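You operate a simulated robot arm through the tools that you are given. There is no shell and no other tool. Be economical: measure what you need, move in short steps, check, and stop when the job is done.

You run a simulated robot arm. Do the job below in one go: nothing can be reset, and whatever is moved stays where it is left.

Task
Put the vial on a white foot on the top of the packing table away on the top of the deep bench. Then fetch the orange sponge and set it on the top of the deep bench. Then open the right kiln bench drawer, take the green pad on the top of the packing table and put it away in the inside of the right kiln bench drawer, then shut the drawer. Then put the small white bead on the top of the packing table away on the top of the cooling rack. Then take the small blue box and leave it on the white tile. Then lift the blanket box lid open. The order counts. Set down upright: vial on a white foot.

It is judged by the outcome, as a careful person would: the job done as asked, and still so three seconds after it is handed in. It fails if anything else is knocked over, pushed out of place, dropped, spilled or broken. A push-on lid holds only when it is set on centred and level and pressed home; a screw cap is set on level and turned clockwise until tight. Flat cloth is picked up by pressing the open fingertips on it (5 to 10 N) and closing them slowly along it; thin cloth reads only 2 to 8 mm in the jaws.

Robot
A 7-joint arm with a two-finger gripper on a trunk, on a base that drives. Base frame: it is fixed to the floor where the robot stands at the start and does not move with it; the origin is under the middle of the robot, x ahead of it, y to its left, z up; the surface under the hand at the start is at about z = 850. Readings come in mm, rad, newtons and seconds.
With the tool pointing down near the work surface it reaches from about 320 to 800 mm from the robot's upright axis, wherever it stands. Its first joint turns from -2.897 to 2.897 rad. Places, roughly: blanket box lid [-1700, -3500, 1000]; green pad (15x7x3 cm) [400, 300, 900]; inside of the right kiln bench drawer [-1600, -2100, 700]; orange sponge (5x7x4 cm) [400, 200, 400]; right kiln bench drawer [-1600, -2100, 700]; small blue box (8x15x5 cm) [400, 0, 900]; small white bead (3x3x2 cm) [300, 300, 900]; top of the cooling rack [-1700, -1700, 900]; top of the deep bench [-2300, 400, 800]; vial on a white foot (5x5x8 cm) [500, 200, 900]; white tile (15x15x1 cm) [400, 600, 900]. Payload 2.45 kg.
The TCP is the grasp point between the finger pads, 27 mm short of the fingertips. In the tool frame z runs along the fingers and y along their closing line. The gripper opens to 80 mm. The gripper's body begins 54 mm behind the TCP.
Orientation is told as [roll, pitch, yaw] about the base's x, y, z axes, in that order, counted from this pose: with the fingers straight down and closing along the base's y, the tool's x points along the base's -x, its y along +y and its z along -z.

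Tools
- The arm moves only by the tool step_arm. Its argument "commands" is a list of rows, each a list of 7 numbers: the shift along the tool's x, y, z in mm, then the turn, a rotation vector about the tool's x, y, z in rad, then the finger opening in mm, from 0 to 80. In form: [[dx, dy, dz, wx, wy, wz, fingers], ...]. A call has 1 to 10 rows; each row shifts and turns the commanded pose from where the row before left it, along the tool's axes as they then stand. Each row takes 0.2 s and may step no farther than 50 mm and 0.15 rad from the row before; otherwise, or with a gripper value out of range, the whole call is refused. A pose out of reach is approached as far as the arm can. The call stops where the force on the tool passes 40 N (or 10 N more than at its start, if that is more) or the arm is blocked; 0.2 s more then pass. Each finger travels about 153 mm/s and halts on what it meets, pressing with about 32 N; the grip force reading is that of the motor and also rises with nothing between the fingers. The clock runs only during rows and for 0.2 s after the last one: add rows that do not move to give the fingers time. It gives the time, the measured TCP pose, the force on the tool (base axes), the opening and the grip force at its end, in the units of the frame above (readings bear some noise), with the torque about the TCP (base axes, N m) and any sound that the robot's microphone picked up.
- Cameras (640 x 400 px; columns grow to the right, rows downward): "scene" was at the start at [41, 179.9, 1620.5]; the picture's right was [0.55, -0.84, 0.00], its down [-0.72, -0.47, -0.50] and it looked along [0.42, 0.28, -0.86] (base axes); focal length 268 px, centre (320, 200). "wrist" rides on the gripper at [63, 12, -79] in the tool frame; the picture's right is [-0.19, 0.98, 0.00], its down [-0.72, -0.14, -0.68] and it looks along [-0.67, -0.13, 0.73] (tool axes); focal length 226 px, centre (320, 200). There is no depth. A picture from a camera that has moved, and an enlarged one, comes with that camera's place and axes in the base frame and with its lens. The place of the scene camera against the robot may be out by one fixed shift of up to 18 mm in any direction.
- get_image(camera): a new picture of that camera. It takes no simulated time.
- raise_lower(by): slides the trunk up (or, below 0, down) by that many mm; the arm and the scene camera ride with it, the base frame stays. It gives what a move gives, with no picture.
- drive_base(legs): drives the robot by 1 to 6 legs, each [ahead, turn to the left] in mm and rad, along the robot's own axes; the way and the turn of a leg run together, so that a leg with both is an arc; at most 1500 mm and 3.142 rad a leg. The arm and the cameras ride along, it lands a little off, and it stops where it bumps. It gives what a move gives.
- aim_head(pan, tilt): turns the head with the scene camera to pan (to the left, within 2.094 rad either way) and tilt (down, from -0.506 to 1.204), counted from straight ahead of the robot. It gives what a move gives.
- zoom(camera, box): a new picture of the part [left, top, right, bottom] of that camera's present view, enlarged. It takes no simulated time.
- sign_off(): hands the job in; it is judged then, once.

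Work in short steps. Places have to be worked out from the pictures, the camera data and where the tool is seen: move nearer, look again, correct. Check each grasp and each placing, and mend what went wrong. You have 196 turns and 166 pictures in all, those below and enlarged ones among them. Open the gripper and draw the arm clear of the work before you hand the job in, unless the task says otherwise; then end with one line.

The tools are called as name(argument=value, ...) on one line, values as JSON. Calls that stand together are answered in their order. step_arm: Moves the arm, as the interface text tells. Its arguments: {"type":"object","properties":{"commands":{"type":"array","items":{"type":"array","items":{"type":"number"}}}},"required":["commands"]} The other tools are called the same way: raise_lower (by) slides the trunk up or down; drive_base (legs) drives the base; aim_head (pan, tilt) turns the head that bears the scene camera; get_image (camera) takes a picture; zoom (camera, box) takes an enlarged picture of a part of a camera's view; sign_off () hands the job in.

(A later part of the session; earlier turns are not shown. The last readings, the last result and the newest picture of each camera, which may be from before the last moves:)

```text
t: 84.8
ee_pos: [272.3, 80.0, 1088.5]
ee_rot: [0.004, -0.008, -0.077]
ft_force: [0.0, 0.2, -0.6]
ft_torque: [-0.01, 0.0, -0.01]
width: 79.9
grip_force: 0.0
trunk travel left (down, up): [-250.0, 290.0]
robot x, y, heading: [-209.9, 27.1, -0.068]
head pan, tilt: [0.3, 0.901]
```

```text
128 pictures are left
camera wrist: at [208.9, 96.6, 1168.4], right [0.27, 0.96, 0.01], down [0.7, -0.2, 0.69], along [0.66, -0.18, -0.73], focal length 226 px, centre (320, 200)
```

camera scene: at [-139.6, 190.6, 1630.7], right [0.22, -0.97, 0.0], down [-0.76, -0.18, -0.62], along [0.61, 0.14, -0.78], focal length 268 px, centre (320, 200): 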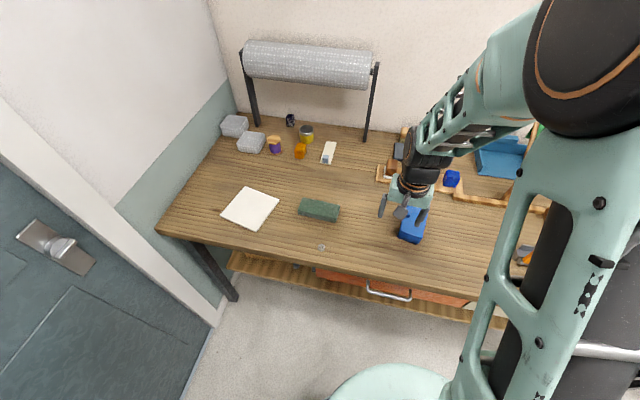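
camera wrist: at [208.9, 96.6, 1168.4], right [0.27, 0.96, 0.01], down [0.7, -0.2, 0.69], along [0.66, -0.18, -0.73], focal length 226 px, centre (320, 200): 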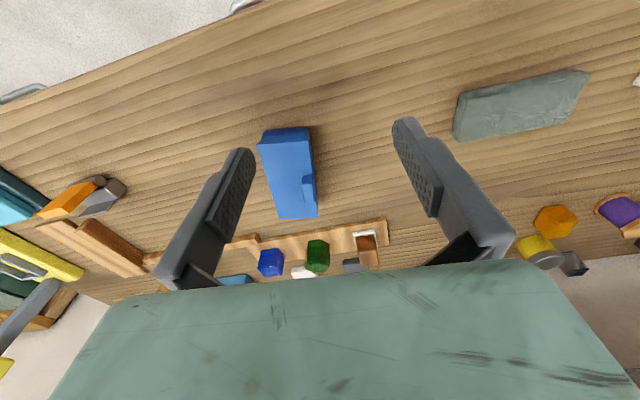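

I'll back off, straighten, and lower the trunk so I can reach the low shelf from outside the table edge.

drive_base(legs=[[-330, 0.07]])

raise_lower(by=-250)

aim_head(pan=0.3, tilt=0.7)

get_image(camera="scene")

get_image(camera="wrist")

```text
t: 87.0
ee_pos: [-70.0, 125.2, 1086.7]
ee_rot: [0.004, -0.008, -0.014]
ft_force: [-1.0, -0.1, 0.5]
ft_torque: [0.02, 0.02, 0.01]
width: 79.8
grip_force: 0.0
trunk travel left (down, up): [-250.0, 290.0]
robot x, y, heading: [-548.3, 41.9, -0.005]
head pan, tilt: [0.3, 0.901]
```

```text
t: 89.5
ee_pos: [-70.9, 125.2, 837.6]
ee_rot: [0.003, -0.009, -0.014]
ft_force: [0.2, -0.9, 0.2]
ft_torque: [-0.01, -0.01, -0.04]
width: 80.3
grip_force: 0.0
trunk travel left (down, up): [0.0, 540.0]
robot x, y, heading: [-546.8, 43.9, -0.008]
head pan, tilt: [0.3, 0.901]
```

```text
t: 90.3
ee_pos: [-70.7, 124.4, 837.6]
ee_rot: [0.003, -0.009, -0.014]
ft_force: [-0.2, -0.2, -0.7]
ft_torque: [-0.01, 0.03, 0.0]
width: 79.8
grip_force: 0.0
trunk travel left (down, up): [0.0, 540.0]
robot x, y, heading: [-547.9, 45.5, -0.007]
head pan, tilt: [0.3, 0.7]
```

```text
127 pictures are left
camera scene: at [-479.7, 211.3, 1396.8], right [0.29, -0.96, 0.0], down [-0.62, -0.19, -0.76], along [0.73, 0.22, -0.64], focal length 268 px, centre (320, 200)
```

scene: 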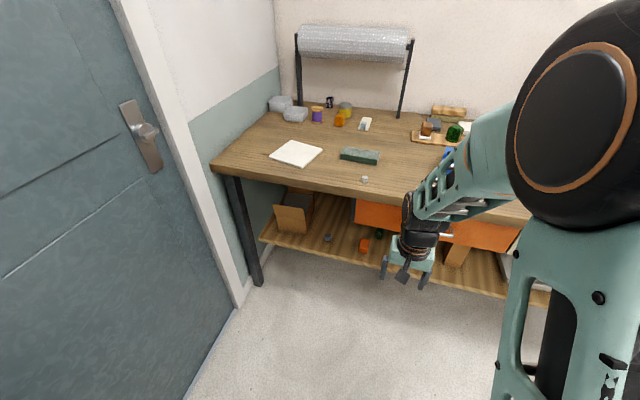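

```text
126 pictures are left
camera wrist: at [-135.0, 137.7, 918.5], right [0.21, 0.98, 0.01], down [0.71, -0.15, 0.69], along [0.67, -0.14, -0.73], focal length 226 px, centre (320, 200)
```

wrist: 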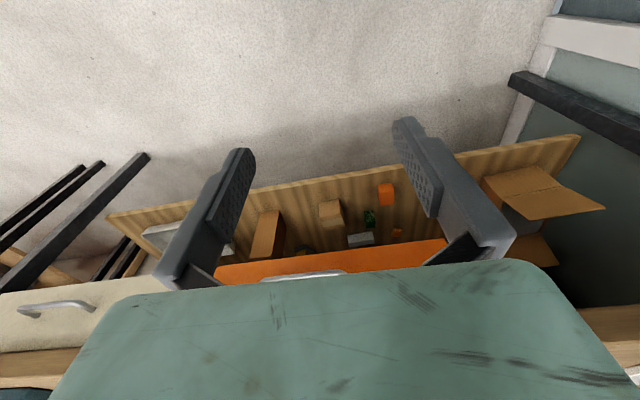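

Sponge ≈(365,243,~400) on the shelf, beneath the orange drawer (bottom ≈700). I'll lower the hand in front and tilt the tool forward ~60°.

step_arm(commands=[[-17, 20, 33, 0, 0, 0, 80], [-17, 20, 33, 0, 0, 0, 80], [-17, 20, 33, 0, 0, 0, 80], [-17, 20, 33, 0, 0, 0, 80], [-17, 20, 33, 0, 0, 0, 80], [-17, 18, 33, 0, 0, 0, 80]])

step_arm(commands=[[0, 0, 0, 0, -0.15, 0, 80], [0, 0, 0, 0, -0.15, 0, 80], [0, 0, 0, 0, -0.15, 0, 80], [0, 0, 0, 0, -0.15, 0, 80], [0, 0, 0, 0, -0.15, 0, 80], [0, 0, 0, 0, -0.15, 0, 80], [0, 0, 0, 0, -0.14, 0, 80]])

get_image(camera="wrist")

get_image(camera="scene")

```text
t: 91.7
ee_pos: [34.1, 240.2, 641.3]
ee_rot: [0.004, -0.01, -0.014]
ft_force: [-0.9, -0.1, -0.3]
ft_torque: [-0.01, 0.01, 0.0]
width: 79.9
grip_force: 0.0
trunk travel left (down, up): [0.0, 540.0]
robot x, y, heading: [-548.6, 39.1, -0.007]
head pan, tilt: [0.3, 0.7]
```

```text
t: 93.3
ee_pos: [34.4, 241.3, 641.7]
ee_rot: [0.009, -1.05, -0.019]
ft_force: [-0.3, 0.1, 0.1]
ft_torque: [-0.03, 0.0, 0.01]
width: 80.2
grip_force: 0.1
trunk travel left (down, up): [0.0, 540.0]
robot x, y, heading: [-546.5, 47.3, -0.004]
head pan, tilt: [0.3, 0.7]
```

```text
125 pictures are left
camera wrist: at [-65.7, 254.8, 628.4], right [0.11, 0.98, 0.17], down [-0.24, -0.14, 0.96], along [0.97, -0.15, 0.22], focal length 226 px, centre (320, 200)
```

wrist: 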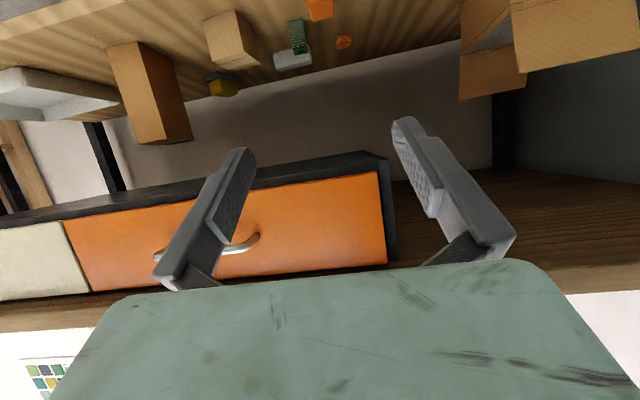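

```text
124 pictures are left
camera scene: at [-479.6, 211.3, 1396.8], right [0.29, -0.96, 0.0], down [-0.62, -0.19, -0.76], along [0.73, 0.22, -0.64], focal length 268 px, centre (320, 200)
```

scene: 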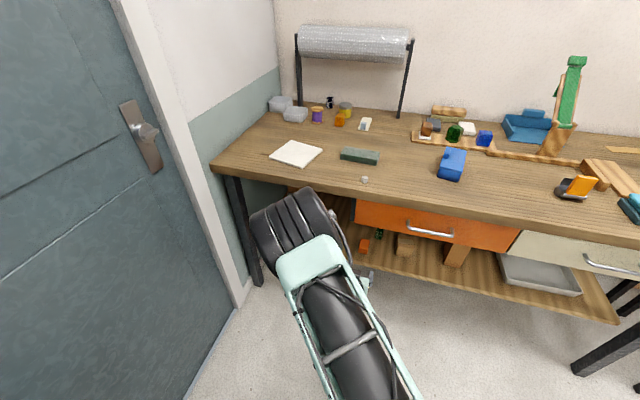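

Lower the hand to see the shelf from near shelf height.

step_arm(commands=[[37, 0, 21.5, 0, 0, 0, 80], [37, 0, 21.5, 0, 0, 0, 80], [37, 0, 21.5, 0, 0, 0, 80], [37, 0, 21.5, 0, 0, 0, 80]])

get_image(camera="wrist")

```text
t: 94.3
ee_pos: [37.4, 242.1, 469.2]
ee_rot: [0.008, -1.049, -0.021]
ft_force: [-1.0, -0.5, 0.0]
ft_torque: [0.04, 0.02, 0.01]
width: 79.6
grip_force: 0.0
trunk travel left (down, up): [0.0, 540.0]
robot x, y, heading: [-550.2, 42.9, -0.008]
head pan, tilt: [0.3, 0.7]
```

```text
123 pictures are left
camera wrist: at [-62.9, 256.1, 455.5], right [0.11, 0.98, 0.17], down [-0.24, -0.14, 0.96], along [0.97, -0.15, 0.22], focal length 226 px, centre (320, 200)
```

wrist: 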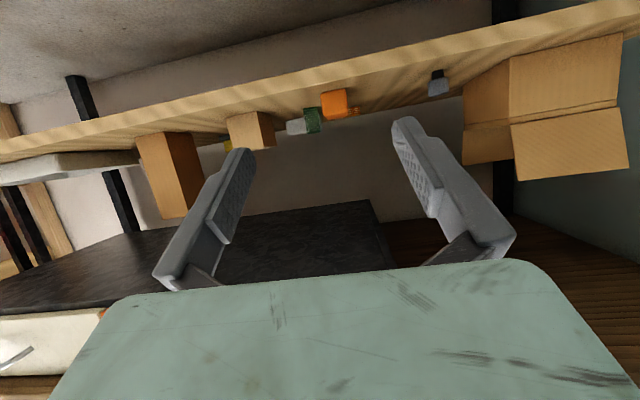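

Sponge center ≈(370,245,390), shelf top ≈370. Advance to x≈250 and recheck.

step_arm(commands=[[-16.3, 1.5, 39.8, 0, 0, 0, 80], [-16.3, 1.5, 39.8, 0, 0, 0, 80], [-16.3, 1.5, 39.8, 0, 0, 0, 80], [-16.3, 1.5, 39.8, 0, 0, 0.02, 80], [-16.3, 1.5, 39.8, 0, 0, 0, 80]])

get_image(camera="wrist")

get_image(camera="scene")

```text
t: 95.5
ee_pos: [248.4, 246.7, 436.0]
ee_rot: [0.04, -1.046, -0.059]
ft_force: [0.1, -0.1, 0.2]
ft_torque: [0.0, 0.02, 0.0]
width: 79.7
grip_force: 0.0
trunk travel left (down, up): [0.0, 540.0]
robot x, y, heading: [-548.6, 45.9, -0.008]
head pan, tilt: [0.3, 0.7]
```

```text
122 pictures are left
camera wrist: at [147.8, 262.0, 423.0], right [0.12, 0.97, 0.19], down [-0.24, -0.16, 0.96], along [0.96, -0.16, 0.21], focal length 226 px, centre (320, 200)
```

wrist: 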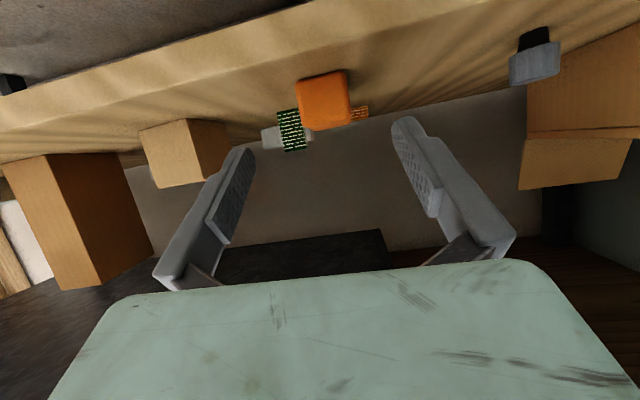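

```text
121 pictures are left
camera scene: at [-479.8, 211.6, 1396.7], right [0.29, -0.96, 0.0], down [-0.62, -0.19, -0.76], along [0.73, 0.22, -0.64], focal length 268 px, centre (320, 200)
```

scene: 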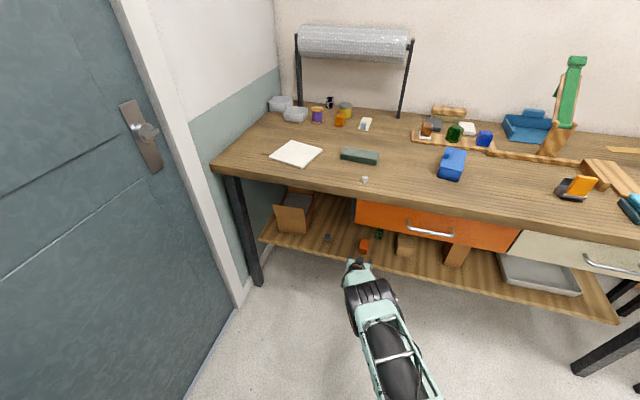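

Sponge front at x≈330, y≈249.5, bottom ≈370. I'll steepen the tool a bit to keep the camera off the shelf, then check pose.

step_arm(commands=[[0, 0, 0, -0.017, 0.1, -0.03, 80], [0, 0, 0, 0, 0.1, 0, 80]])

```text
t: 96.1
ee_pos: [248.7, 246.7, 438.7]
ee_rot: [0.009, -0.848, 0.003]
ft_force: [-0.1, 0.0, 0.0]
ft_torque: [0.01, 0.01, 0.02]
width: 79.7
grip_force: 0.0
trunk travel left (down, up): [0.0, 540.0]
robot x, y, heading: [-547.1, 39.7, -0.01]
head pan, tilt: [0.3, 0.7]
```

Now slide over the sponge.

step_arm(commands=[[-15.6, 1, 36.4, 0, 0, 0, 80], [-15.6, 1, 36.4, 0, 0, 0, 80], [-15.6, 1, 36.4, 0, 0, 0, 80], [0, 0, 0, 0, 0, 0, 80]])

get_image(camera="wrist")

```text
t: 97.1
ee_pos: [281.3, 240.4, 441.2]
ee_rot: [0.008, -0.851, 0.005]
ft_force: [-0.8, 0.3, -0.5]
ft_torque: [0.0, 0.04, -0.01]
width: 79.9
grip_force: 0.0
out of reach, approached as far as the arm can: row 1, 2, 3
trunk travel left (down, up): [0.0, 540.0]
robot x, y, heading: [-545.7, 41.5, -0.014]
head pan, tilt: [0.3, 0.7]
```

```text
120 pictures are left
camera wrist: at [180.0, 252.5, 447.4], right [0.12, 0.98, 0.15], down [-0.04, -0.15, 0.99], along [0.99, -0.12, 0.02], focal length 226 px, centre (320, 200)
```

wrist: 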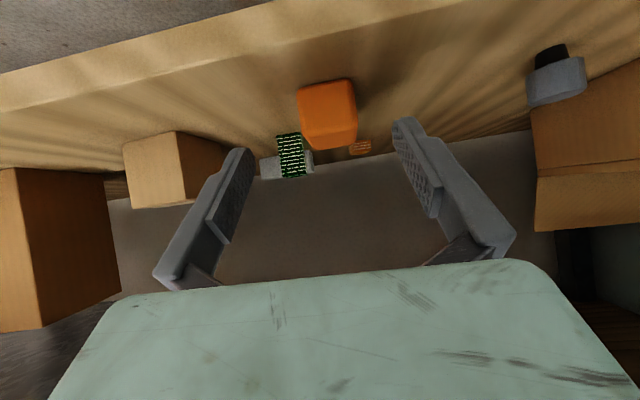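

Out of reach; retract the hand, then drive the base closer.

step_arm(commands=[[19.6, 0, -36.7, 0, 0, 0, 80], [19.6, 0, -36.7, 0, 0, 0, 80], [19.6, 0, -36.7, 0, 0, 0, 80], [19.6, 0, -36.7, 0, 0, 0, 80], [0, 0, 0, 0, 0, 0, 80]])

```text
t: 98.3
ee_pos: [148.6, 249.2, 464.5]
ee_rot: [0.008, -0.849, 0.003]
ft_force: [-0.2, 0.2, -0.9]
ft_torque: [-0.01, -0.03, -0.02]
width: 80.1
grip_force: 0.1
out of reach, approached as far as the arm can: row 1
trunk travel left (down, up): [0.0, 540.0]
robot x, y, heading: [-549.8, 42.8, -0.008]
head pan, tilt: [0.3, 0.7]
```

Drive forward 170 mm with the hand retracted, above the sponge level.

drive_base(legs=[[170, 0]])

get_image(camera="wrist")

get_image(camera="scene")

```text
t: 99.8
ee_pos: [317.8, 248.2, 464.6]
ee_rot: [0.008, -0.847, 0.004]
ft_force: [-0.3, 0.5, -0.4]
ft_torque: [0.02, 0.01, -0.03]
width: 80.0
grip_force: 0.2
trunk travel left (down, up): [0.0, 540.0]
robot x, y, heading: [-375.0, 41.2, -0.011]
head pan, tilt: [0.3, 0.7]
```

```text
119 pictures are left
camera wrist: at [216.2, 261.0, 470.6], right [0.12, 0.98, 0.15], down [-0.04, -0.15, 0.99], along [0.99, -0.12, 0.02], focal length 226 px, centre (320, 200)
```

wrist: 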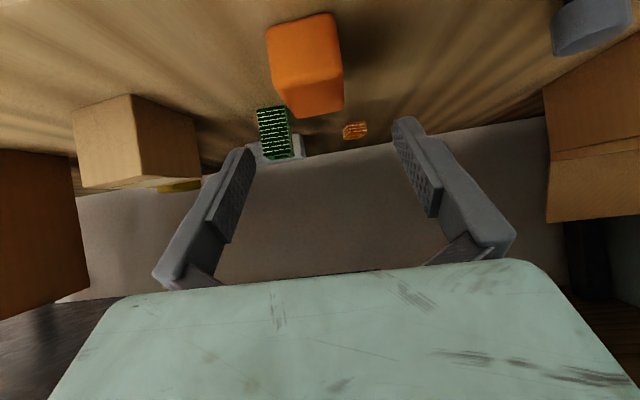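

```text
118 pictures are left
camera scene: at [-309.3, 210.2, 1396.8], right [0.29, -0.96, 0.0], down [-0.62, -0.19, -0.76], along [0.73, 0.22, -0.64], focal length 268 px, centre (320, 200)
```

scene: 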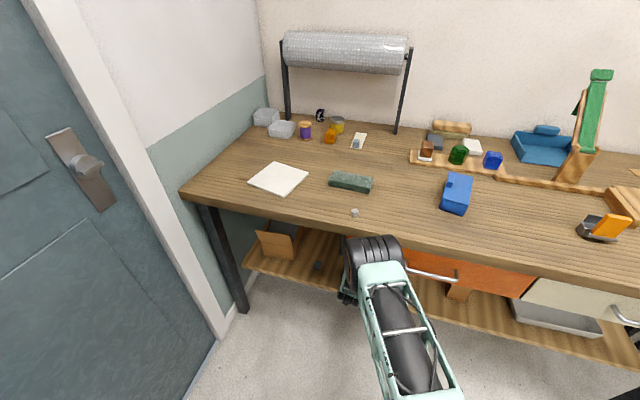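

Sponge centered ≈(367,250). Descend along the tool to it.

step_arm(commands=[[8, 1, 26, 0, 0, 0, 80], [5, 0, 26, 0, 0, 0, 80], [3, 0, 24, 0, 0, 0, 80], [0, 0, 0, 0, 0, 0, 80]])

get_image(camera="wrist")

```text
t: 100.8
ee_pos: [364.2, 252.2, 398.7]
ee_rot: [0.008, -0.847, 0.003]
ft_force: [0.1, 0.2, 0.1]
ft_torque: [-0.04, 0.01, 0.0]
width: 79.9
grip_force: 0.0
trunk travel left (down, up): [0.0, 540.0]
robot x, y, heading: [-376.3, 40.5, -0.005]
head pan, tilt: [0.3, 0.7]
```

```text
117 pictures are left
camera wrist: at [262.8, 263.3, 406.4], right [0.12, 0.98, 0.15], down [-0.04, -0.15, 0.99], along [0.99, -0.12, 0.02], focal length 226 px, centre (320, 200)
```

wrist: 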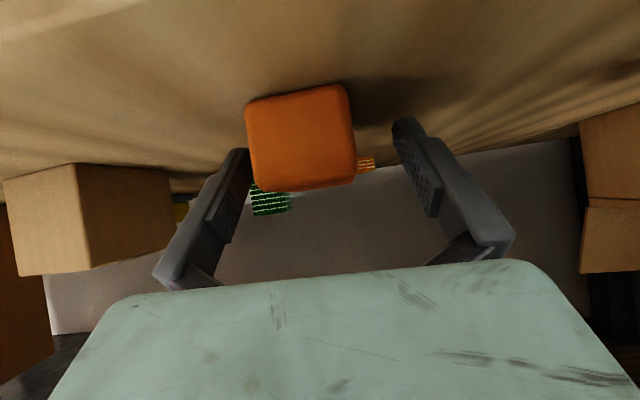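

Nearly centred (−3 mm). Adjust and close on the sponge.

step_arm(commands=[[0, -3, 3, 0, 0, 0, 80], [0, 0, 0, 0, 0, 0, 60], [0, 0, 0, 0, 0, 0, 48], [0, 0, 0, 0, 0, 0, 40], [0, 0, 0, 0, 0, 0, 34]])

get_image(camera="wrist")

```text
t: 102.0
ee_pos: [366.4, 247.9, 397.2]
ee_rot: [0.006, -0.848, 0.004]
ft_force: [-0.3, 0.1, 0.9]
ft_torque: [0.01, 0.03, -0.01]
width: 43.6
grip_force: 31.8
trunk travel left (down, up): [0.0, 540.0]
robot x, y, heading: [-378.3, 43.8, -0.009]
head pan, tilt: [0.3, 0.7]
```

```text
116 pictures are left
camera wrist: at [265.2, 259.6, 405.0], right [0.12, 0.98, 0.15], down [-0.04, -0.15, 0.99], along [0.99, -0.12, 0.02], focal length 226 px, centre (320, 200)
```

wrist: 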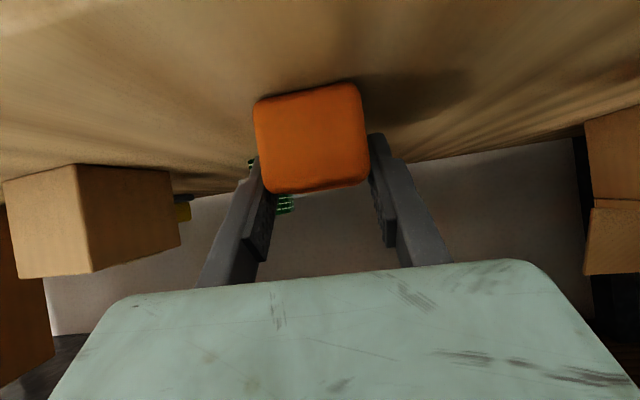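

Gripped at 43.6 mm. Lift 50 mm and look.

step_arm(commands=[[-15, 0, -13.2, 0, 0, 0, 30], [-22.5, 0, -19.8, 0, 0, 0, 30]])

get_image(camera="wrist")

```text
t: 102.5
ee_pos: [367.4, 248.3, 448.2]
ee_rot: [0.008, -0.848, 0.003]
ft_force: [-0.3, -0.2, 0.2]
ft_torque: [-0.01, -0.08, 0.05]
width: 43.6
grip_force: 31.7
trunk travel left (down, up): [0.0, 540.0]
robot x, y, heading: [-375.6, 39.9, -0.004]
head pan, tilt: [0.3, 0.7]
```

```text
115 pictures are left
camera wrist: at [265.4, 259.6, 454.8], right [0.12, 0.98, 0.15], down [-0.04, -0.15, 0.99], along [0.99, -0.12, 0.02], focal length 226 px, centre (320, 200)
```

wrist: 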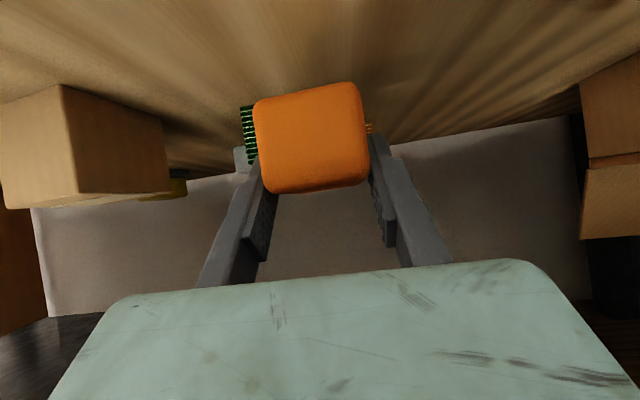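

Sponge is lifted. Back straight out, then raise the trunk and pull the hand in.

drive_base(legs=[[-380, 0]])

raise_lower(by=400)

step_arm(commands=[[25, 0, -28, 0, 0, 0, 30], [25, 0, -28, 0, 0, 0, 30], [25, 0, -28, 0, 0, 0, 30], [25, 0, -28, 0, 0, 0, 30], [-22, 0, -20, 0, 0, 0, 30], [-22, 0, -20, 0, 0, 0, 30], [-22, 0, -20, 0, 0, 0, 30], [-22, 0, -20, 0, 0, 0, 30]])

get_image(camera="wrist")

```text
t: 104.9
ee_pos: [-4.1, 248.5, 448.4]
ee_rot: [0.006, -0.848, 0.0]
ft_force: [-0.3, 0.3, -0.5]
ft_torque: [-0.02, -0.01, 0.0]
width: 43.8
grip_force: 32.1
trunk travel left (down, up): [0.0, 540.0]
robot x, y, heading: [-749.4, 49.6, -0.01]
head pan, tilt: [0.3, 0.7]
```

```text
t: 108.8
ee_pos: [-2.7, 248.6, 847.4]
ee_rot: [0.007, -0.848, -0.001]
ft_force: [0.1, -0.2, 0.7]
ft_torque: [0.03, -0.04, -0.02]
width: 43.8
grip_force: 32.0
trunk travel left (down, up): [-400.0, 140.0]
robot x, y, heading: [-746.8, 44.4, -0.013]
head pan, tilt: [0.3, 0.7]
```

```text
t: 110.5
ee_pos: [-154.9, 245.6, 967.6]
ee_rot: [0.008, -0.851, -0.001]
ft_force: [-0.2, 0.1, -0.2]
ft_torque: [-0.01, 0.05, -0.01]
width: 43.8
grip_force: 32.3
trunk travel left (down, up): [-400.0, 140.0]
robot x, y, heading: [-748.0, 44.5, -0.013]
head pan, tilt: [0.3, 0.7]
```

```text
114 pictures are left
camera wrist: at [-257.2, 257.3, 973.8], right [0.12, 0.98, 0.15], down [-0.04, -0.15, 0.99], along [0.99, -0.13, 0.02], focal length 226 px, centre (320, 200)
```

wrist: 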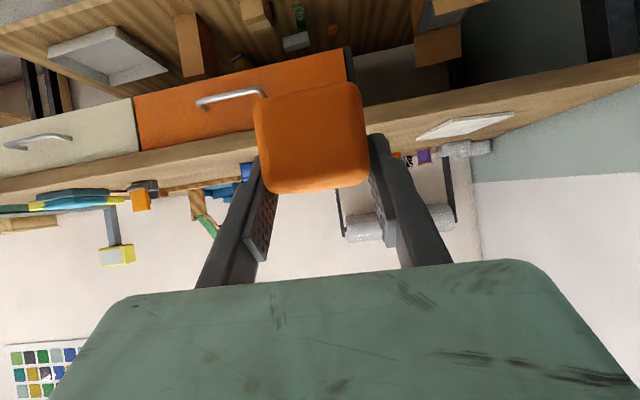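

Now turn left 0.75, back up diagonally to the deep bench aisle, and face the bench.

drive_base(legs=[[0, 0.76], [-980, 0], [0, 0.82]])

get_image(camera="wrist")

get_image(camera="scene")

```text
t: 120.0
ee_pos: [-1682.3, -69.7, 967.1]
ee_rot: [0.006, -0.849, 1.64]
ft_force: [0.5, -0.1, -0.8]
ft_torque: [-0.02, 0.01, 0.01]
width: 43.5
grip_force: 32.1
trunk travel left (down, up): [-400.0, 140.0]
robot x, y, heading: [-1443.1, -645.1, 1.632]
head pan, tilt: [0.3, 0.7]
```

```text
113 pictures are left
camera wrist: at [-1687.9, -171.7, 973.4], right [-0.99, 0.05, 0.15], down [0.15, -0.03, 0.99], along [0.06, 1.0, 0.02], focal length 226 px, centre (320, 200)
```

wrist: 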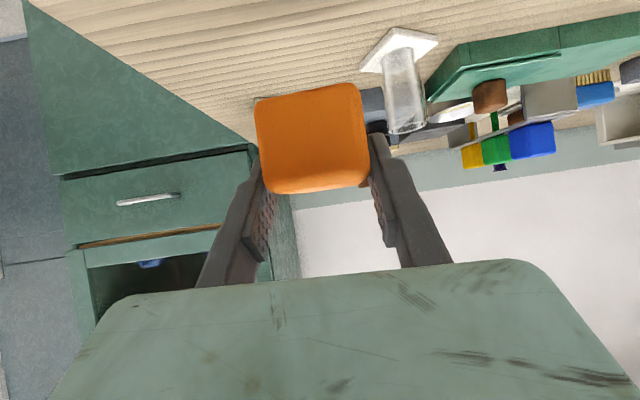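

```text
112 pictures are left
camera scene: at [-1604.9, -592.0, 1796.8], right [0.94, 0.35, 0.0], down [0.23, -0.6, -0.76], along [-0.27, 0.72, -0.64], focal length 268 px, centre (320, 200)
```

scene: 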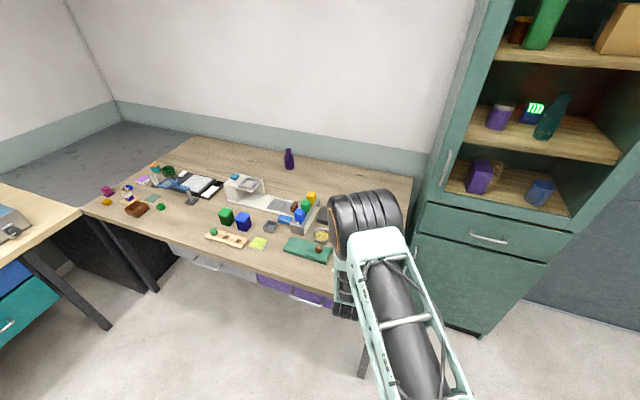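

Vial still upright. Move the sponge over the clear front spot at about (-1640,50).

step_arm(commands=[[-13.2, -16.7, 40.3, 0, 0, 0, 30], [-13.2, -16.7, 40.3, 0, 0, 0, 30], [-13.2, -16.7, 40.3, 0, 0, 0, 30]])

get_image(camera="wrist")

```text
t: 120.8
ee_pos: [-1642.8, 51.7, 917.9]
ee_rot: [0.007, -0.847, 1.642]
ft_force: [1.4, -0.1, 0.2]
ft_torque: [0.0, -0.01, 0.03]
width: 43.7
grip_force: 32.1
trunk travel left (down, up): [-400.0, 140.0]
robot x, y, heading: [-1439.1, -649.9, 1.627]
head pan, tilt: [0.3, 0.7]
```

```text
111 pictures are left
camera wrist: at [-1648.4, -50.3, 923.3], right [-0.99, 0.05, 0.15], down [0.15, -0.03, 0.99], along [0.06, 1.0, 0.02], focal length 226 px, centre (320, 200)
```

wrist: 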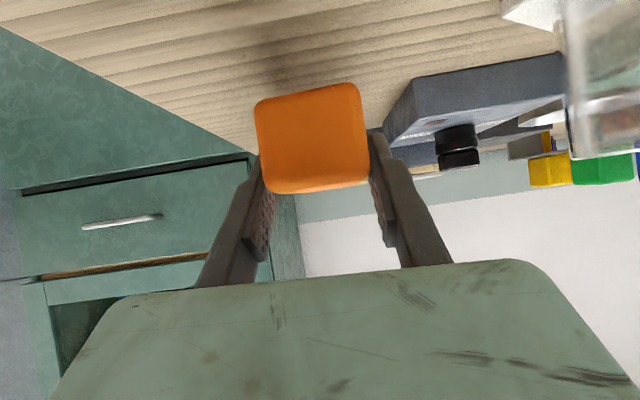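

The small brown block sits near (-1610,105), so I'll shift back and left to (-1662,15), then lower.

step_arm(commands=[[23.5, 21.5, -26.7, 0, 0, 0, 30], [22.5, 0, 19.8, 0, 0, 0, 30], [0, 0, 0, 0, 0, 0, 30]])

get_image(camera="wrist")

step_arm(commands=[[4, 0, 3.5, 0, 0, 0, 30], [4, 0, 3.5, 0, 0, 0, 30]])

```text
t: 121.6
ee_pos: [-1662.4, 12.2, 888.5]
ee_rot: [0.008, -0.849, 1.639]
ft_force: [-0.1, -2.1, 3.3]
ft_torque: [-0.03, -0.12, -0.05]
width: 44.0
grip_force: 32.4
trunk travel left (down, up): [-400.0, 140.0]
robot x, y, heading: [-1443.5, -645.5, 1.631]
head pan, tilt: [0.3, 0.7]
```

```text
110 pictures are left
camera wrist: at [-1667.5, -90.5, 894.8], right [-0.99, 0.05, 0.15], down [0.15, -0.03, 0.99], along [0.06, 1.0, 0.02], focal length 226 px, centre (320, 200)
```

wrist: 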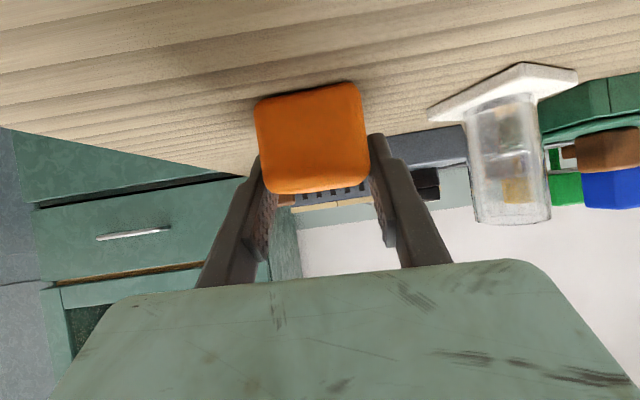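

```text
t: 122.0
ee_pos: [-1663.2, 15.1, 888.4]
ee_rot: [0.01, -0.862, 1.636]
ft_force: [4.1, -11.2, 22.0]
ft_torque: [-0.55, -0.28, -0.1]
width: 43.7
grip_force: 32.1
trunk travel left (down, up): [-400.0, 140.0]
robot x, y, heading: [-1441.0, -649.1, 1.631]
head pan, tilt: [0.3, 0.7]
stopped in row 2: the force on the tool passed its limit at 47 N (the readings are from after the stop); the commanded pose is now the measured one
```

Sponge is on the bench. Open slightly and back away along the tool axis.

step_arm(commands=[[-1, 0, -1, 0, 0, 0, 44], [0, 0, 0, 0, 0, 0, 50], [0, 0, 0, 0, 0, 0, 58], [0, 0, -20, 0, 0, 0, 58], [0, 0, -40, 0, 0, 0, 58], [0, 0, -40, 0, 0, 0, 58], [0, 0, -40, 0, 0, 0, 58]])

get_image(camera="wrist")

```text
t: 123.6
ee_pos: [-1651.6, -90.4, 978.6]
ee_rot: [0.011, -0.858, 1.638]
ft_force: [0.5, 0.1, 0.3]
ft_torque: [0.0, -0.01, 0.01]
width: 58.0
grip_force: 0.0
trunk travel left (down, up): [-400.0, 140.0]
robot x, y, heading: [-1437.6, -648.8, 1.627]
head pan, tilt: [0.3, 0.7]
```

```text
109 pictures are left
camera wrist: at [-1656.7, -192.3, 984.5], right [-0.99, 0.05, 0.15], down [0.15, -0.03, 0.99], along [0.06, 1.0, 0.03], focal length 226 px, centre (320, 200)
```

wrist: 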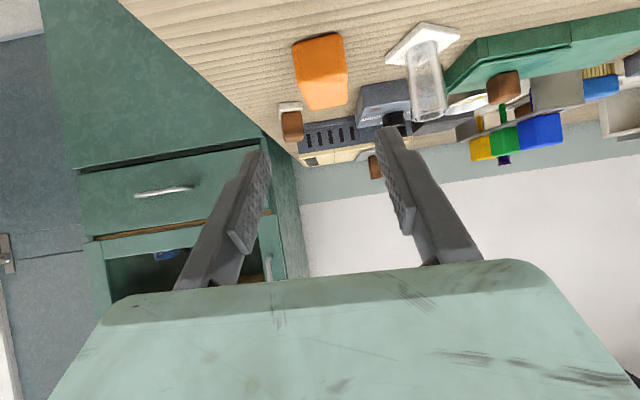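

Sponge set down, nothing disturbed. Straighten the tool to vertical and retract, then drive to the kiln bench.

step_arm(commands=[[0, 0, -20, 0, 0.15, 0, 58], [0, 0, -20, 0, 0.15, 0, 58], [0, 0, -20, 0, 0.15, 0, 58], [0, 0, -20, 0, 0.15, 0, 58], [10, 0, -20, 0, 0.15, 0, 58], [20, 0, -10, 0, 0.108, 0, 58], [30, 0, 0, 0, 0, 0, 58]])

drive_base(legs=[[0, -2.73], [1300, 0]])

aim_head(pan=-1.2, tilt=0.5)

get_image(camera="scene")

```text
t: 125.2
ee_pos: [-1645.7, -202.4, 1065.9]
ee_rot: [0.008, 0.004, 1.646]
ft_force: [-0.3, 1.1, -0.3]
ft_torque: [0.0, -0.02, 0.01]
width: 58.1
grip_force: 0.1
trunk travel left (down, up): [-400.0, 140.0]
robot x, y, heading: [-1440.9, -649.0, 1.631]
head pan, tilt: [0.3, 0.7]
```

```text
t: 138.5
ee_pos: [-476.4, -2155.4, 1064.6]
ee_rot: [0.006, 0.004, -1.088]
ft_force: [-0.1, 0.2, 0.2]
ft_torque: [0.0, -0.05, -0.01]
width: 57.9
grip_force: 0.0
trunk travel left (down, up): [-400.0, 140.0]
robot x, y, heading: [-840.5, -1827.3, -1.101]
head pan, tilt: [0.3, 0.7]
```

```text
t: 140.1
ee_pos: [-477.4, -2155.0, 1065.0]
ee_rot: [0.008, 0.002, -1.088]
ft_force: [0.4, 0.6, 0.4]
ft_torque: [-0.02, -0.01, -0.02]
width: 58.0
grip_force: 0.0
trunk travel left (down, up): [-400.0, 140.0]
robot x, y, heading: [-839.9, -1830.7, -1.102]
head pan, tilt: [-1.201, 0.499]
```

```text
108 pictures are left
camera scene: at [-781.4, -1811.2, 1814.5], right [-0.74, 0.67, 0.0], down [0.32, 0.36, -0.88], along [-0.59, -0.65, -0.48], focal length 268 px, centre (320, 200)
```

scene: 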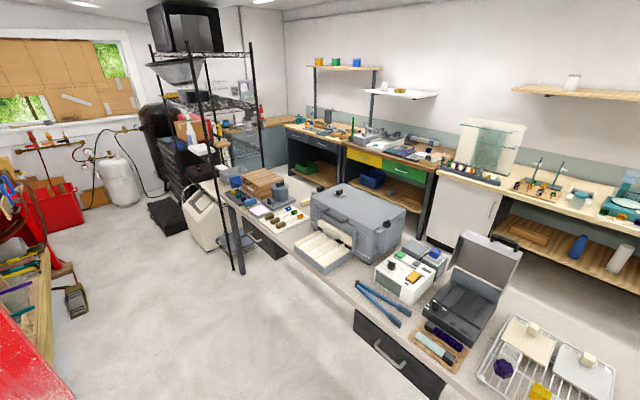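

Right drawer handle ≈(-1453,-2113,700), cooling rack to its right. Face the bench and look.

drive_base(legs=[[0, -2.04]])

aim_head(pan=0.2, tilt=0.75)

get_image(camera="scene")

get_image(camera="wrist")

```text
t: 145.7
ee_pos: [-1308.2, -1972.7, 1064.6]
ee_rot: [0.007, 0.001, 3.087]
ft_force: [0.0, -0.1, -0.2]
ft_torque: [0.02, -0.03, 0.03]
width: 57.9
grip_force: 0.0
trunk travel left (down, up): [-400.0, 140.0]
robot x, y, heading: [-839.6, -1830.8, 3.078]
head pan, tilt: [-1.201, 0.499]
```

```text
t: 147.2
ee_pos: [-1309.9, -1972.4, 1065.3]
ee_rot: [0.006, 0.001, 3.086]
ft_force: [-0.1, -0.1, 0.3]
ft_torque: [0.0, 0.01, 0.0]
width: 58.0
grip_force: 0.0
trunk travel left (down, up): [-400.0, 140.0]
robot x, y, heading: [-840.8, -1825.6, 3.074]
head pan, tilt: [0.201, 0.75]
```

```text
107 pictures are left
camera scene: at [-909.6, -1976.4, 1792.5], right [-0.13, 0.99, 0.0], down [0.68, 0.09, -0.73], along [-0.72, -0.09, -0.68], focal length 268 px, centre (320, 200)
```

scene: 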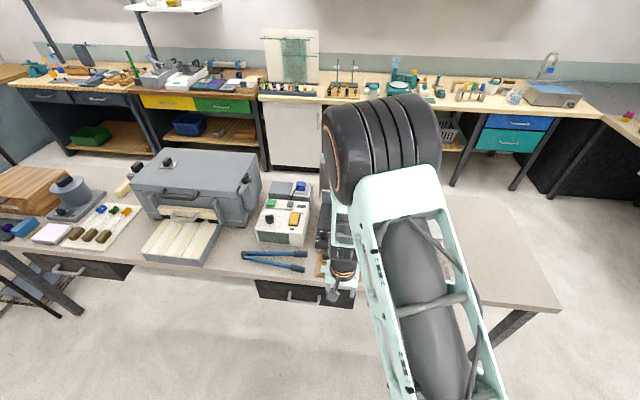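

```text
106 pictures are left
camera wrist: at [-1246.8, -1988.6, 1146.5], right [-0.25, -0.97, 0.01], down [-0.71, 0.19, 0.68], along [-0.66, 0.16, -0.73], focal length 226 px, centre (320, 200)
```

wrist: 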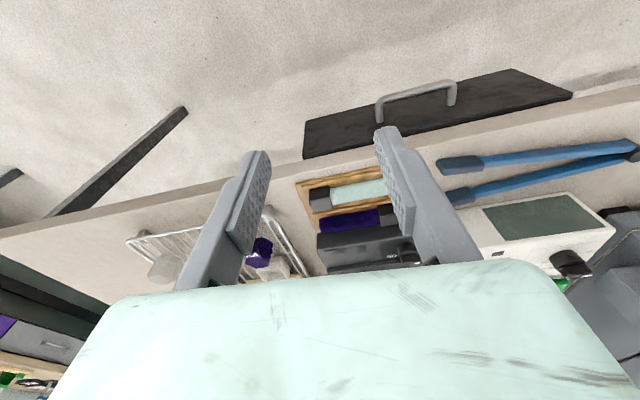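

Handle approx (-1413,-2129,~720). Lower the trunk and tilt the tool forward to look at the drawer from the front.

raise_lower(by=-300)

step_arm(commands=[[8, 15, 0, 0, -0.15, 0, 80], [8, 15, 0, 0, -0.15, 0, 80], [8, 15, 0, 0, -0.15, 0, 80], [8, 15, 0, 0, -0.15, 0, 80], [8, 15, 0, 0, -0.15, 0, 80], [0, 15, 0, 0, -0.15, 0, 80], [0, 15, 0, 0, -0.15, 0, 80]])

get_image(camera="wrist")

get_image(camera="scene")

```text
t: 150.2
ee_pos: [-1307.8, -1972.7, 765.9]
ee_rot: [0.007, 0.002, 3.085]
ft_force: [-0.3, 0.9, -0.3]
ft_torque: [-0.04, 0.04, 0.01]
width: 57.8
grip_force: 0.1
trunk travel left (down, up): [-100.0, 440.0]
robot x, y, heading: [-840.7, -1827.3, 3.07]
head pan, tilt: [0.201, 0.75]
```

```text
t: 151.8
ee_pos: [-1277.9, -2081.0, 753.9]
ee_rot: [0.014, -1.052, 3.076]
ft_force: [-0.1, -0.1, 0.7]
ft_torque: [0.02, 0.0, 0.0]
width: 80.3
grip_force: 0.1
trunk travel left (down, up): [-100.0, 440.0]
robot x, y, heading: [-841.2, -1828.7, 3.071]
head pan, tilt: [0.201, 0.75]
```

```text
105 pictures are left
camera wrist: at [-1178.0, -2098.3, 739.7], right [-0.15, -0.97, 0.17], down [0.24, 0.13, 0.96], along [-0.96, 0.19, 0.22], focal length 226 px, centre (320, 200)
```

wrist: 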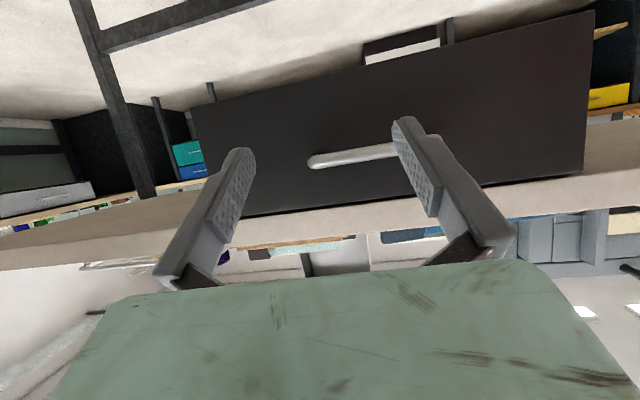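

```text
104 pictures are left
camera scene: at [-909.6, -1976.3, 1492.6], right [-0.13, 0.99, 0.0], down [0.68, 0.09, -0.73], along [-0.72, -0.1, -0.68], focal length 268 px, centre (320, 200)
```

scene: 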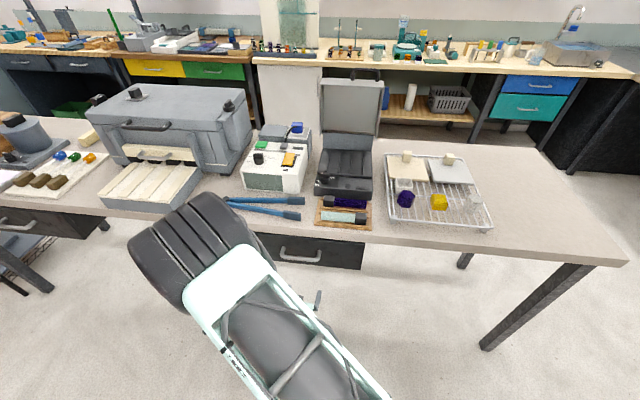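

Handle bar near y≈-2110, z≈750. Finish pitching to horizontal and shift left 30 mm.

step_arm(commands=[[0, 10, 0, 0, -0.15, 0, 80], [0, 10, 0, 0, -0.15, 0, 80], [0, 10, 0, 0, -0.15, 0, 80], [0, 0, 0, 0, -0.07, 0, 80], [0, 0, 0, 0, 0, 0, 80]])

get_image(camera="wrist")

```text
t: 153.0
ee_pos: [-1279.0, -2109.8, 754.3]
ee_rot: [1.281, -1.564, 1.805]
ft_force: [0.3, -0.4, 0.3]
ft_torque: [0.03, -0.01, -0.01]
width: 80.2
grip_force: 0.1
trunk travel left (down, up): [-100.0, 440.0]
robot x, y, heading: [-843.5, -1833.6, 3.075]
head pan, tilt: [0.201, 0.75]
```

```text
103 pictures are left
camera wrist: at [-1199.8, -2128.2, 692.5], right [-0.06, -0.98, 0.2], down [0.69, 0.11, 0.72], along [-0.72, 0.18, 0.67], focal length 226 px, centre (320, 200)
```

wrist: 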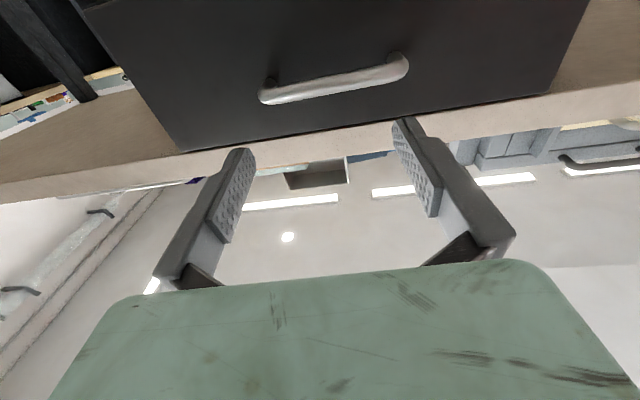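

Handle bar at ≈(-1417,-2116,754). Roll the tool 90° so the fingers close vertically.

step_arm(commands=[[0, 1, 0, 0, 0, 0.15, 80], [0, 0, 0, 0, 0, 0.15, 80], [0, 0, 0, 0, 0, 0.15, 80], [0, 0, 0, 0, 0, 0.15, 80], [0, 0, 0, 0, 0, 0.15, 80], [0, 0, 0, 0, 0, 0.15, 80], [0, 0, 0, 0, 0, 0.15, 80], [0, 0, 0, 0, 0, 0.15, 80], [0, 0, 0, 0, 0, 0.15, 80], [0, 0, 0, 0, 0, 0.15, 80]])

get_image(camera="wrist")

```text
t: 155.2
ee_pos: [-1279.6, -2111.1, 753.9]
ee_rot: [1.566, -0.065, 1.514]
ft_force: [0.6, 0.4, 0.3]
ft_torque: [0.02, 0.01, -0.01]
width: 79.9
grip_force: 0.1
trunk travel left (down, up): [-100.0, 440.0]
robot x, y, heading: [-842.5, -1828.7, 3.072]
head pan, tilt: [0.201, 0.75]
```

```text
102 pictures are left
camera wrist: at [-1204.0, -2179.7, 764.5], right [0.0, 0.13, 0.99], down [0.72, 0.69, -0.09], along [-0.69, 0.72, -0.09], focal length 226 px, centre (320, 200)
```

wrist: 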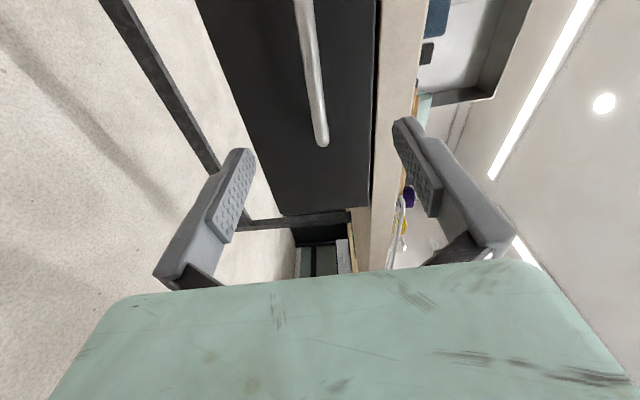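

Bar ≈ z 750. Narrow to 50 mm, shift slightly, and advance onto the bar.

step_arm(commands=[[8, -3, 20, 0, 0, 0.06, 50], [4, 0, 40, 0, 0, 0, 50], [0, 0, 40, 0, 0, 0, 50], [0, 0, 15, 0, 0, 0, 50]])

get_image(camera="wrist")

```text
t: 156.2
ee_pos: [-1393.7, -2115.0, 749.2]
ee_rot: [1.567, -0.004, 1.513]
ft_force: [-0.3, 0.2, -0.2]
ft_torque: [0.01, -0.02, 0.03]
width: 50.3
grip_force: 0.1
trunk travel left (down, up): [-100.0, 440.0]
robot x, y, heading: [-840.8, -1826.7, 3.075]
head pan, tilt: [0.201, 0.75]
```

```text
101 pictures are left
camera wrist: at [-1318.0, -2183.5, 763.6], right [0.01, 0.19, 0.98], down [0.72, 0.68, -0.13], along [-0.69, 0.71, -0.13], focal length 226 px, centre (320, 200)
```

wrist: 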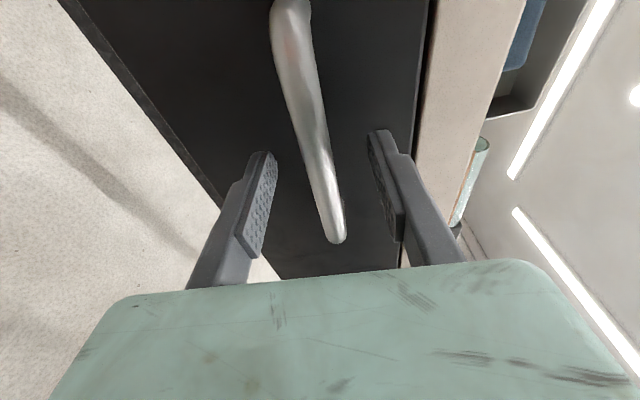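

The bar is between the fingers. Advance 18 mm and close.

step_arm(commands=[[0, 0, 18, 0, 0, 0, 50], [0, 0, 0, 0, 0, 0, 30], [0, 0, 0, 0, 0, 0, 15], [0, 0, 0, 0, 0, 0, 8], [0, 0, 0, 0, 0, 0, 5]])

get_image(camera="wrist")

```text
t: 157.4
ee_pos: [-1411.4, -2114.2, 750.0]
ee_rot: [1.568, -0.004, 1.515]
ft_force: [-1.2, -0.1, -4.6]
ft_torque: [-0.2, 0.0, 0.16]
width: 13.7
grip_force: 39.7
trunk travel left (down, up): [-100.0, 440.0]
robot x, y, heading: [-843.5, -1826.8, 3.07]
head pan, tilt: [0.201, 0.75]
```

```text
100 pictures are left
camera wrist: at [-1336.3, -2182.3, 764.0], right [0.01, 0.19, 0.98], down [0.72, 0.68, -0.13], along [-0.69, 0.71, -0.13], focal length 226 px, centre (320, 200)
```

wrist: 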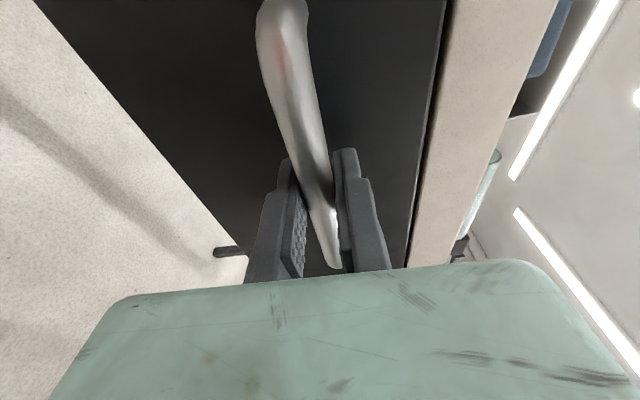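

Grasped the handle. Pull along +x with the arm.

step_arm(commands=[[-1, 0, -15, 0, 0, 0, 4], [-1.7, 0, -30, 0, 0, 0, 4], [-1.7, 0, -30, 0, 0, 0, 4], [-1.7, 0, -30, 0, 0, 0, 4]])

get_image(camera="wrist")

```text
t: 158.5
ee_pos: [-1306.5, -2114.2, 750.6]
ee_rot: [1.558, -0.009, 1.51]
ft_force: [1.8, 0.1, -9.9]
ft_torque: [-0.27, 0.14, -0.1]
width: 13.7
grip_force: 39.8
trunk travel left (down, up): [-100.0, 440.0]
robot x, y, heading: [-844.0, -1834.0, 3.072]
head pan, tilt: [0.201, 0.75]
stopped in row 4: the force on the tool passed its limit at 43 N (the readings are from after the stop); the commanded pose is now the measured one
```

```text
99 pictures are left
camera wrist: at [-1231.3, -2182.3, 764.6], right [0.0, 0.18, 0.98], down [0.72, 0.68, -0.12], along [-0.69, 0.71, -0.14], focal length 226 px, centre (320, 200)
```

wrist: 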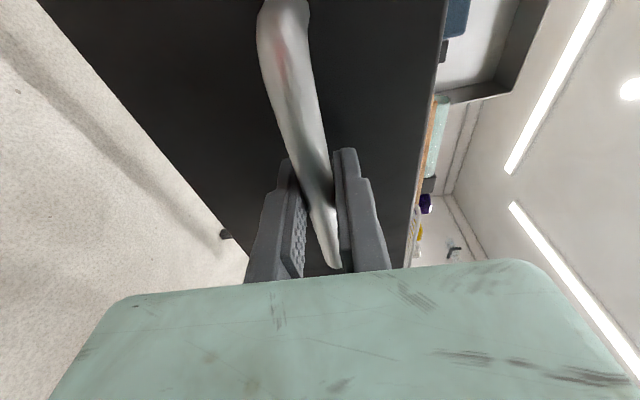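

Pulled 105 mm; continue more slowly.

step_arm(commands=[[-0.8, 0, -12, 0, 0, 0, 4], [-0.8, 0, -15, 0, 0, 0, 4], [-0.8, 0, -15, 0, 0, 0, 4], [-0.8, 0, -15, 0, 0, 0, 4], [-0.8, 0, -15, 0, 0, 0, 4]])

```text
t: 159.7
ee_pos: [-1233.3, -2112.4, 749.8]
ee_rot: [1.554, -0.011, 1.51]
ft_force: [0.5, -2.7, -39.5]
ft_torque: [-0.22, 0.25, -0.99]
width: 13.8
grip_force: 40.1
trunk travel left (down, up): [-100.0, 440.0]
robot x, y, heading: [-843.7, -1827.7, 3.065]
head pan, tilt: [0.201, 0.75]
```

178 mm out; the hand is pressing upward on the handle, so relax it downward a bit while continuing.

step_arm(commands=[[0, -2, 0, 0, 0, 0, 4], [-0.8, -1, -15, 0, 0, 0, 4], [-0.8, -0.5, -15, 0, 0, 0, 4], [-0.8, -0.5, -15, 0, 0, 0, 4], [-0.8, -0.5, -15, 0, 0, 0, 4]])

get_image(camera="scene")

```text
t: 160.9
ee_pos: [-1175.1, -2112.2, 749.7]
ee_rot: [1.565, -0.008, 1.511]
ft_force: [0.5, 23.6, 27.3]
ft_torque: [-0.27, -0.15, -0.41]
width: 13.7
grip_force: 40.1
trunk travel left (down, up): [-100.0, 440.0]
robot x, y, heading: [-840.5, -1829.9, 3.073]
head pan, tilt: [0.201, 0.75]
```

```text
98 pictures are left
camera scene: at [-908.6, -1973.5, 1493.3], right [-0.13, 0.99, 0.0], down [0.68, 0.09, -0.73], along [-0.73, -0.1, -0.68], focal length 268 px, centre (320, 200)
```

scene: 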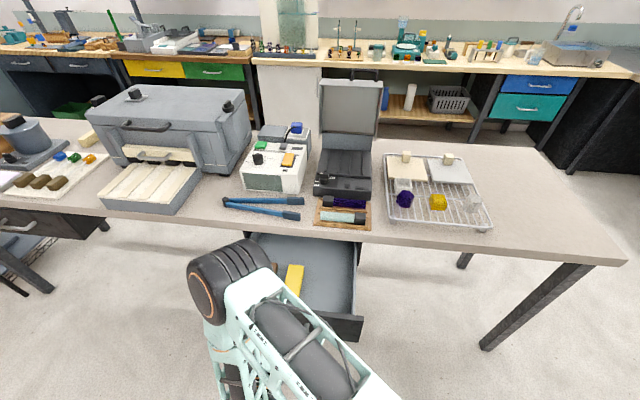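

Drawer is open ~236 mm. Release the handle and back the base away.

step_arm(commands=[[0, 0, 0, 0, 0, 0, 14], [0, 0, 0, 0, 0, 0, 30], [0, 0, 0, 0, 0, 0, 50], [0, 0, 0, 0, 0, 0, 50]])

drive_base(legs=[[-200, 0]])

get_image(camera="wrist")

get_image(camera="scene")

```text
t: 161.9
ee_pos: [-1174.3, -2116.1, 747.6]
ee_rot: [1.56, -0.01, 1.513]
ft_force: [2.0, -0.8, -0.2]
ft_torque: [0.05, 0.05, 0.03]
width: 49.3
grip_force: 0.1
trunk travel left (down, up): [-100.0, 440.0]
robot x, y, heading: [-843.0, -1829.0, 3.072]
head pan, tilt: [0.201, 0.75]
```

```text
t: 163.5
ee_pos: [-974.8, -2129.7, 748.3]
ee_rot: [1.559, -0.011, 1.507]
ft_force: [0.8, 0.0, -0.4]
ft_torque: [0.03, -0.02, -0.04]
width: 50.2
grip_force: 0.0
trunk travel left (down, up): [-100.0, 440.0]
robot x, y, heading: [-640.7, -1846.3, 3.065]
head pan, tilt: [0.201, 0.75]
```

```text
97 pictures are left
camera wrist: at [-899.8, -2197.8, 761.7], right [0.0, 0.18, 0.98], down [0.73, 0.67, -0.13], along [-0.69, 0.71, -0.13], focal length 226 px, centre (320, 200)
```

wrist: 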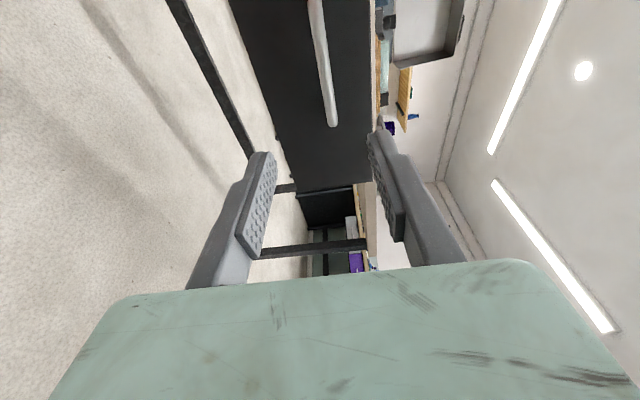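

```text
96 pictures are left
camera scene: at [-708.6, -1991.0, 1492.5], right [-0.13, 0.99, 0.0], down [0.68, 0.09, -0.73], along [-0.73, -0.09, -0.68], focal length 268 px, centre (320, 200)
```

scene: 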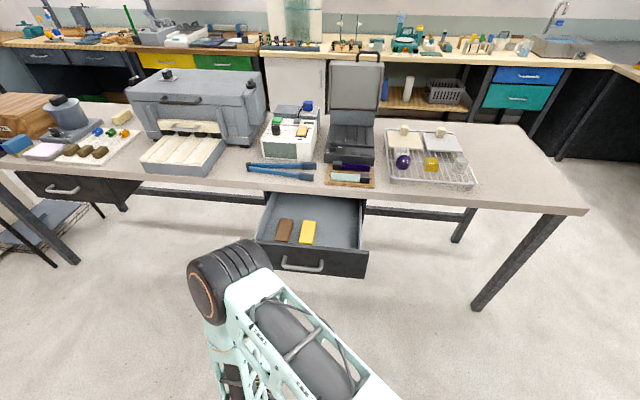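

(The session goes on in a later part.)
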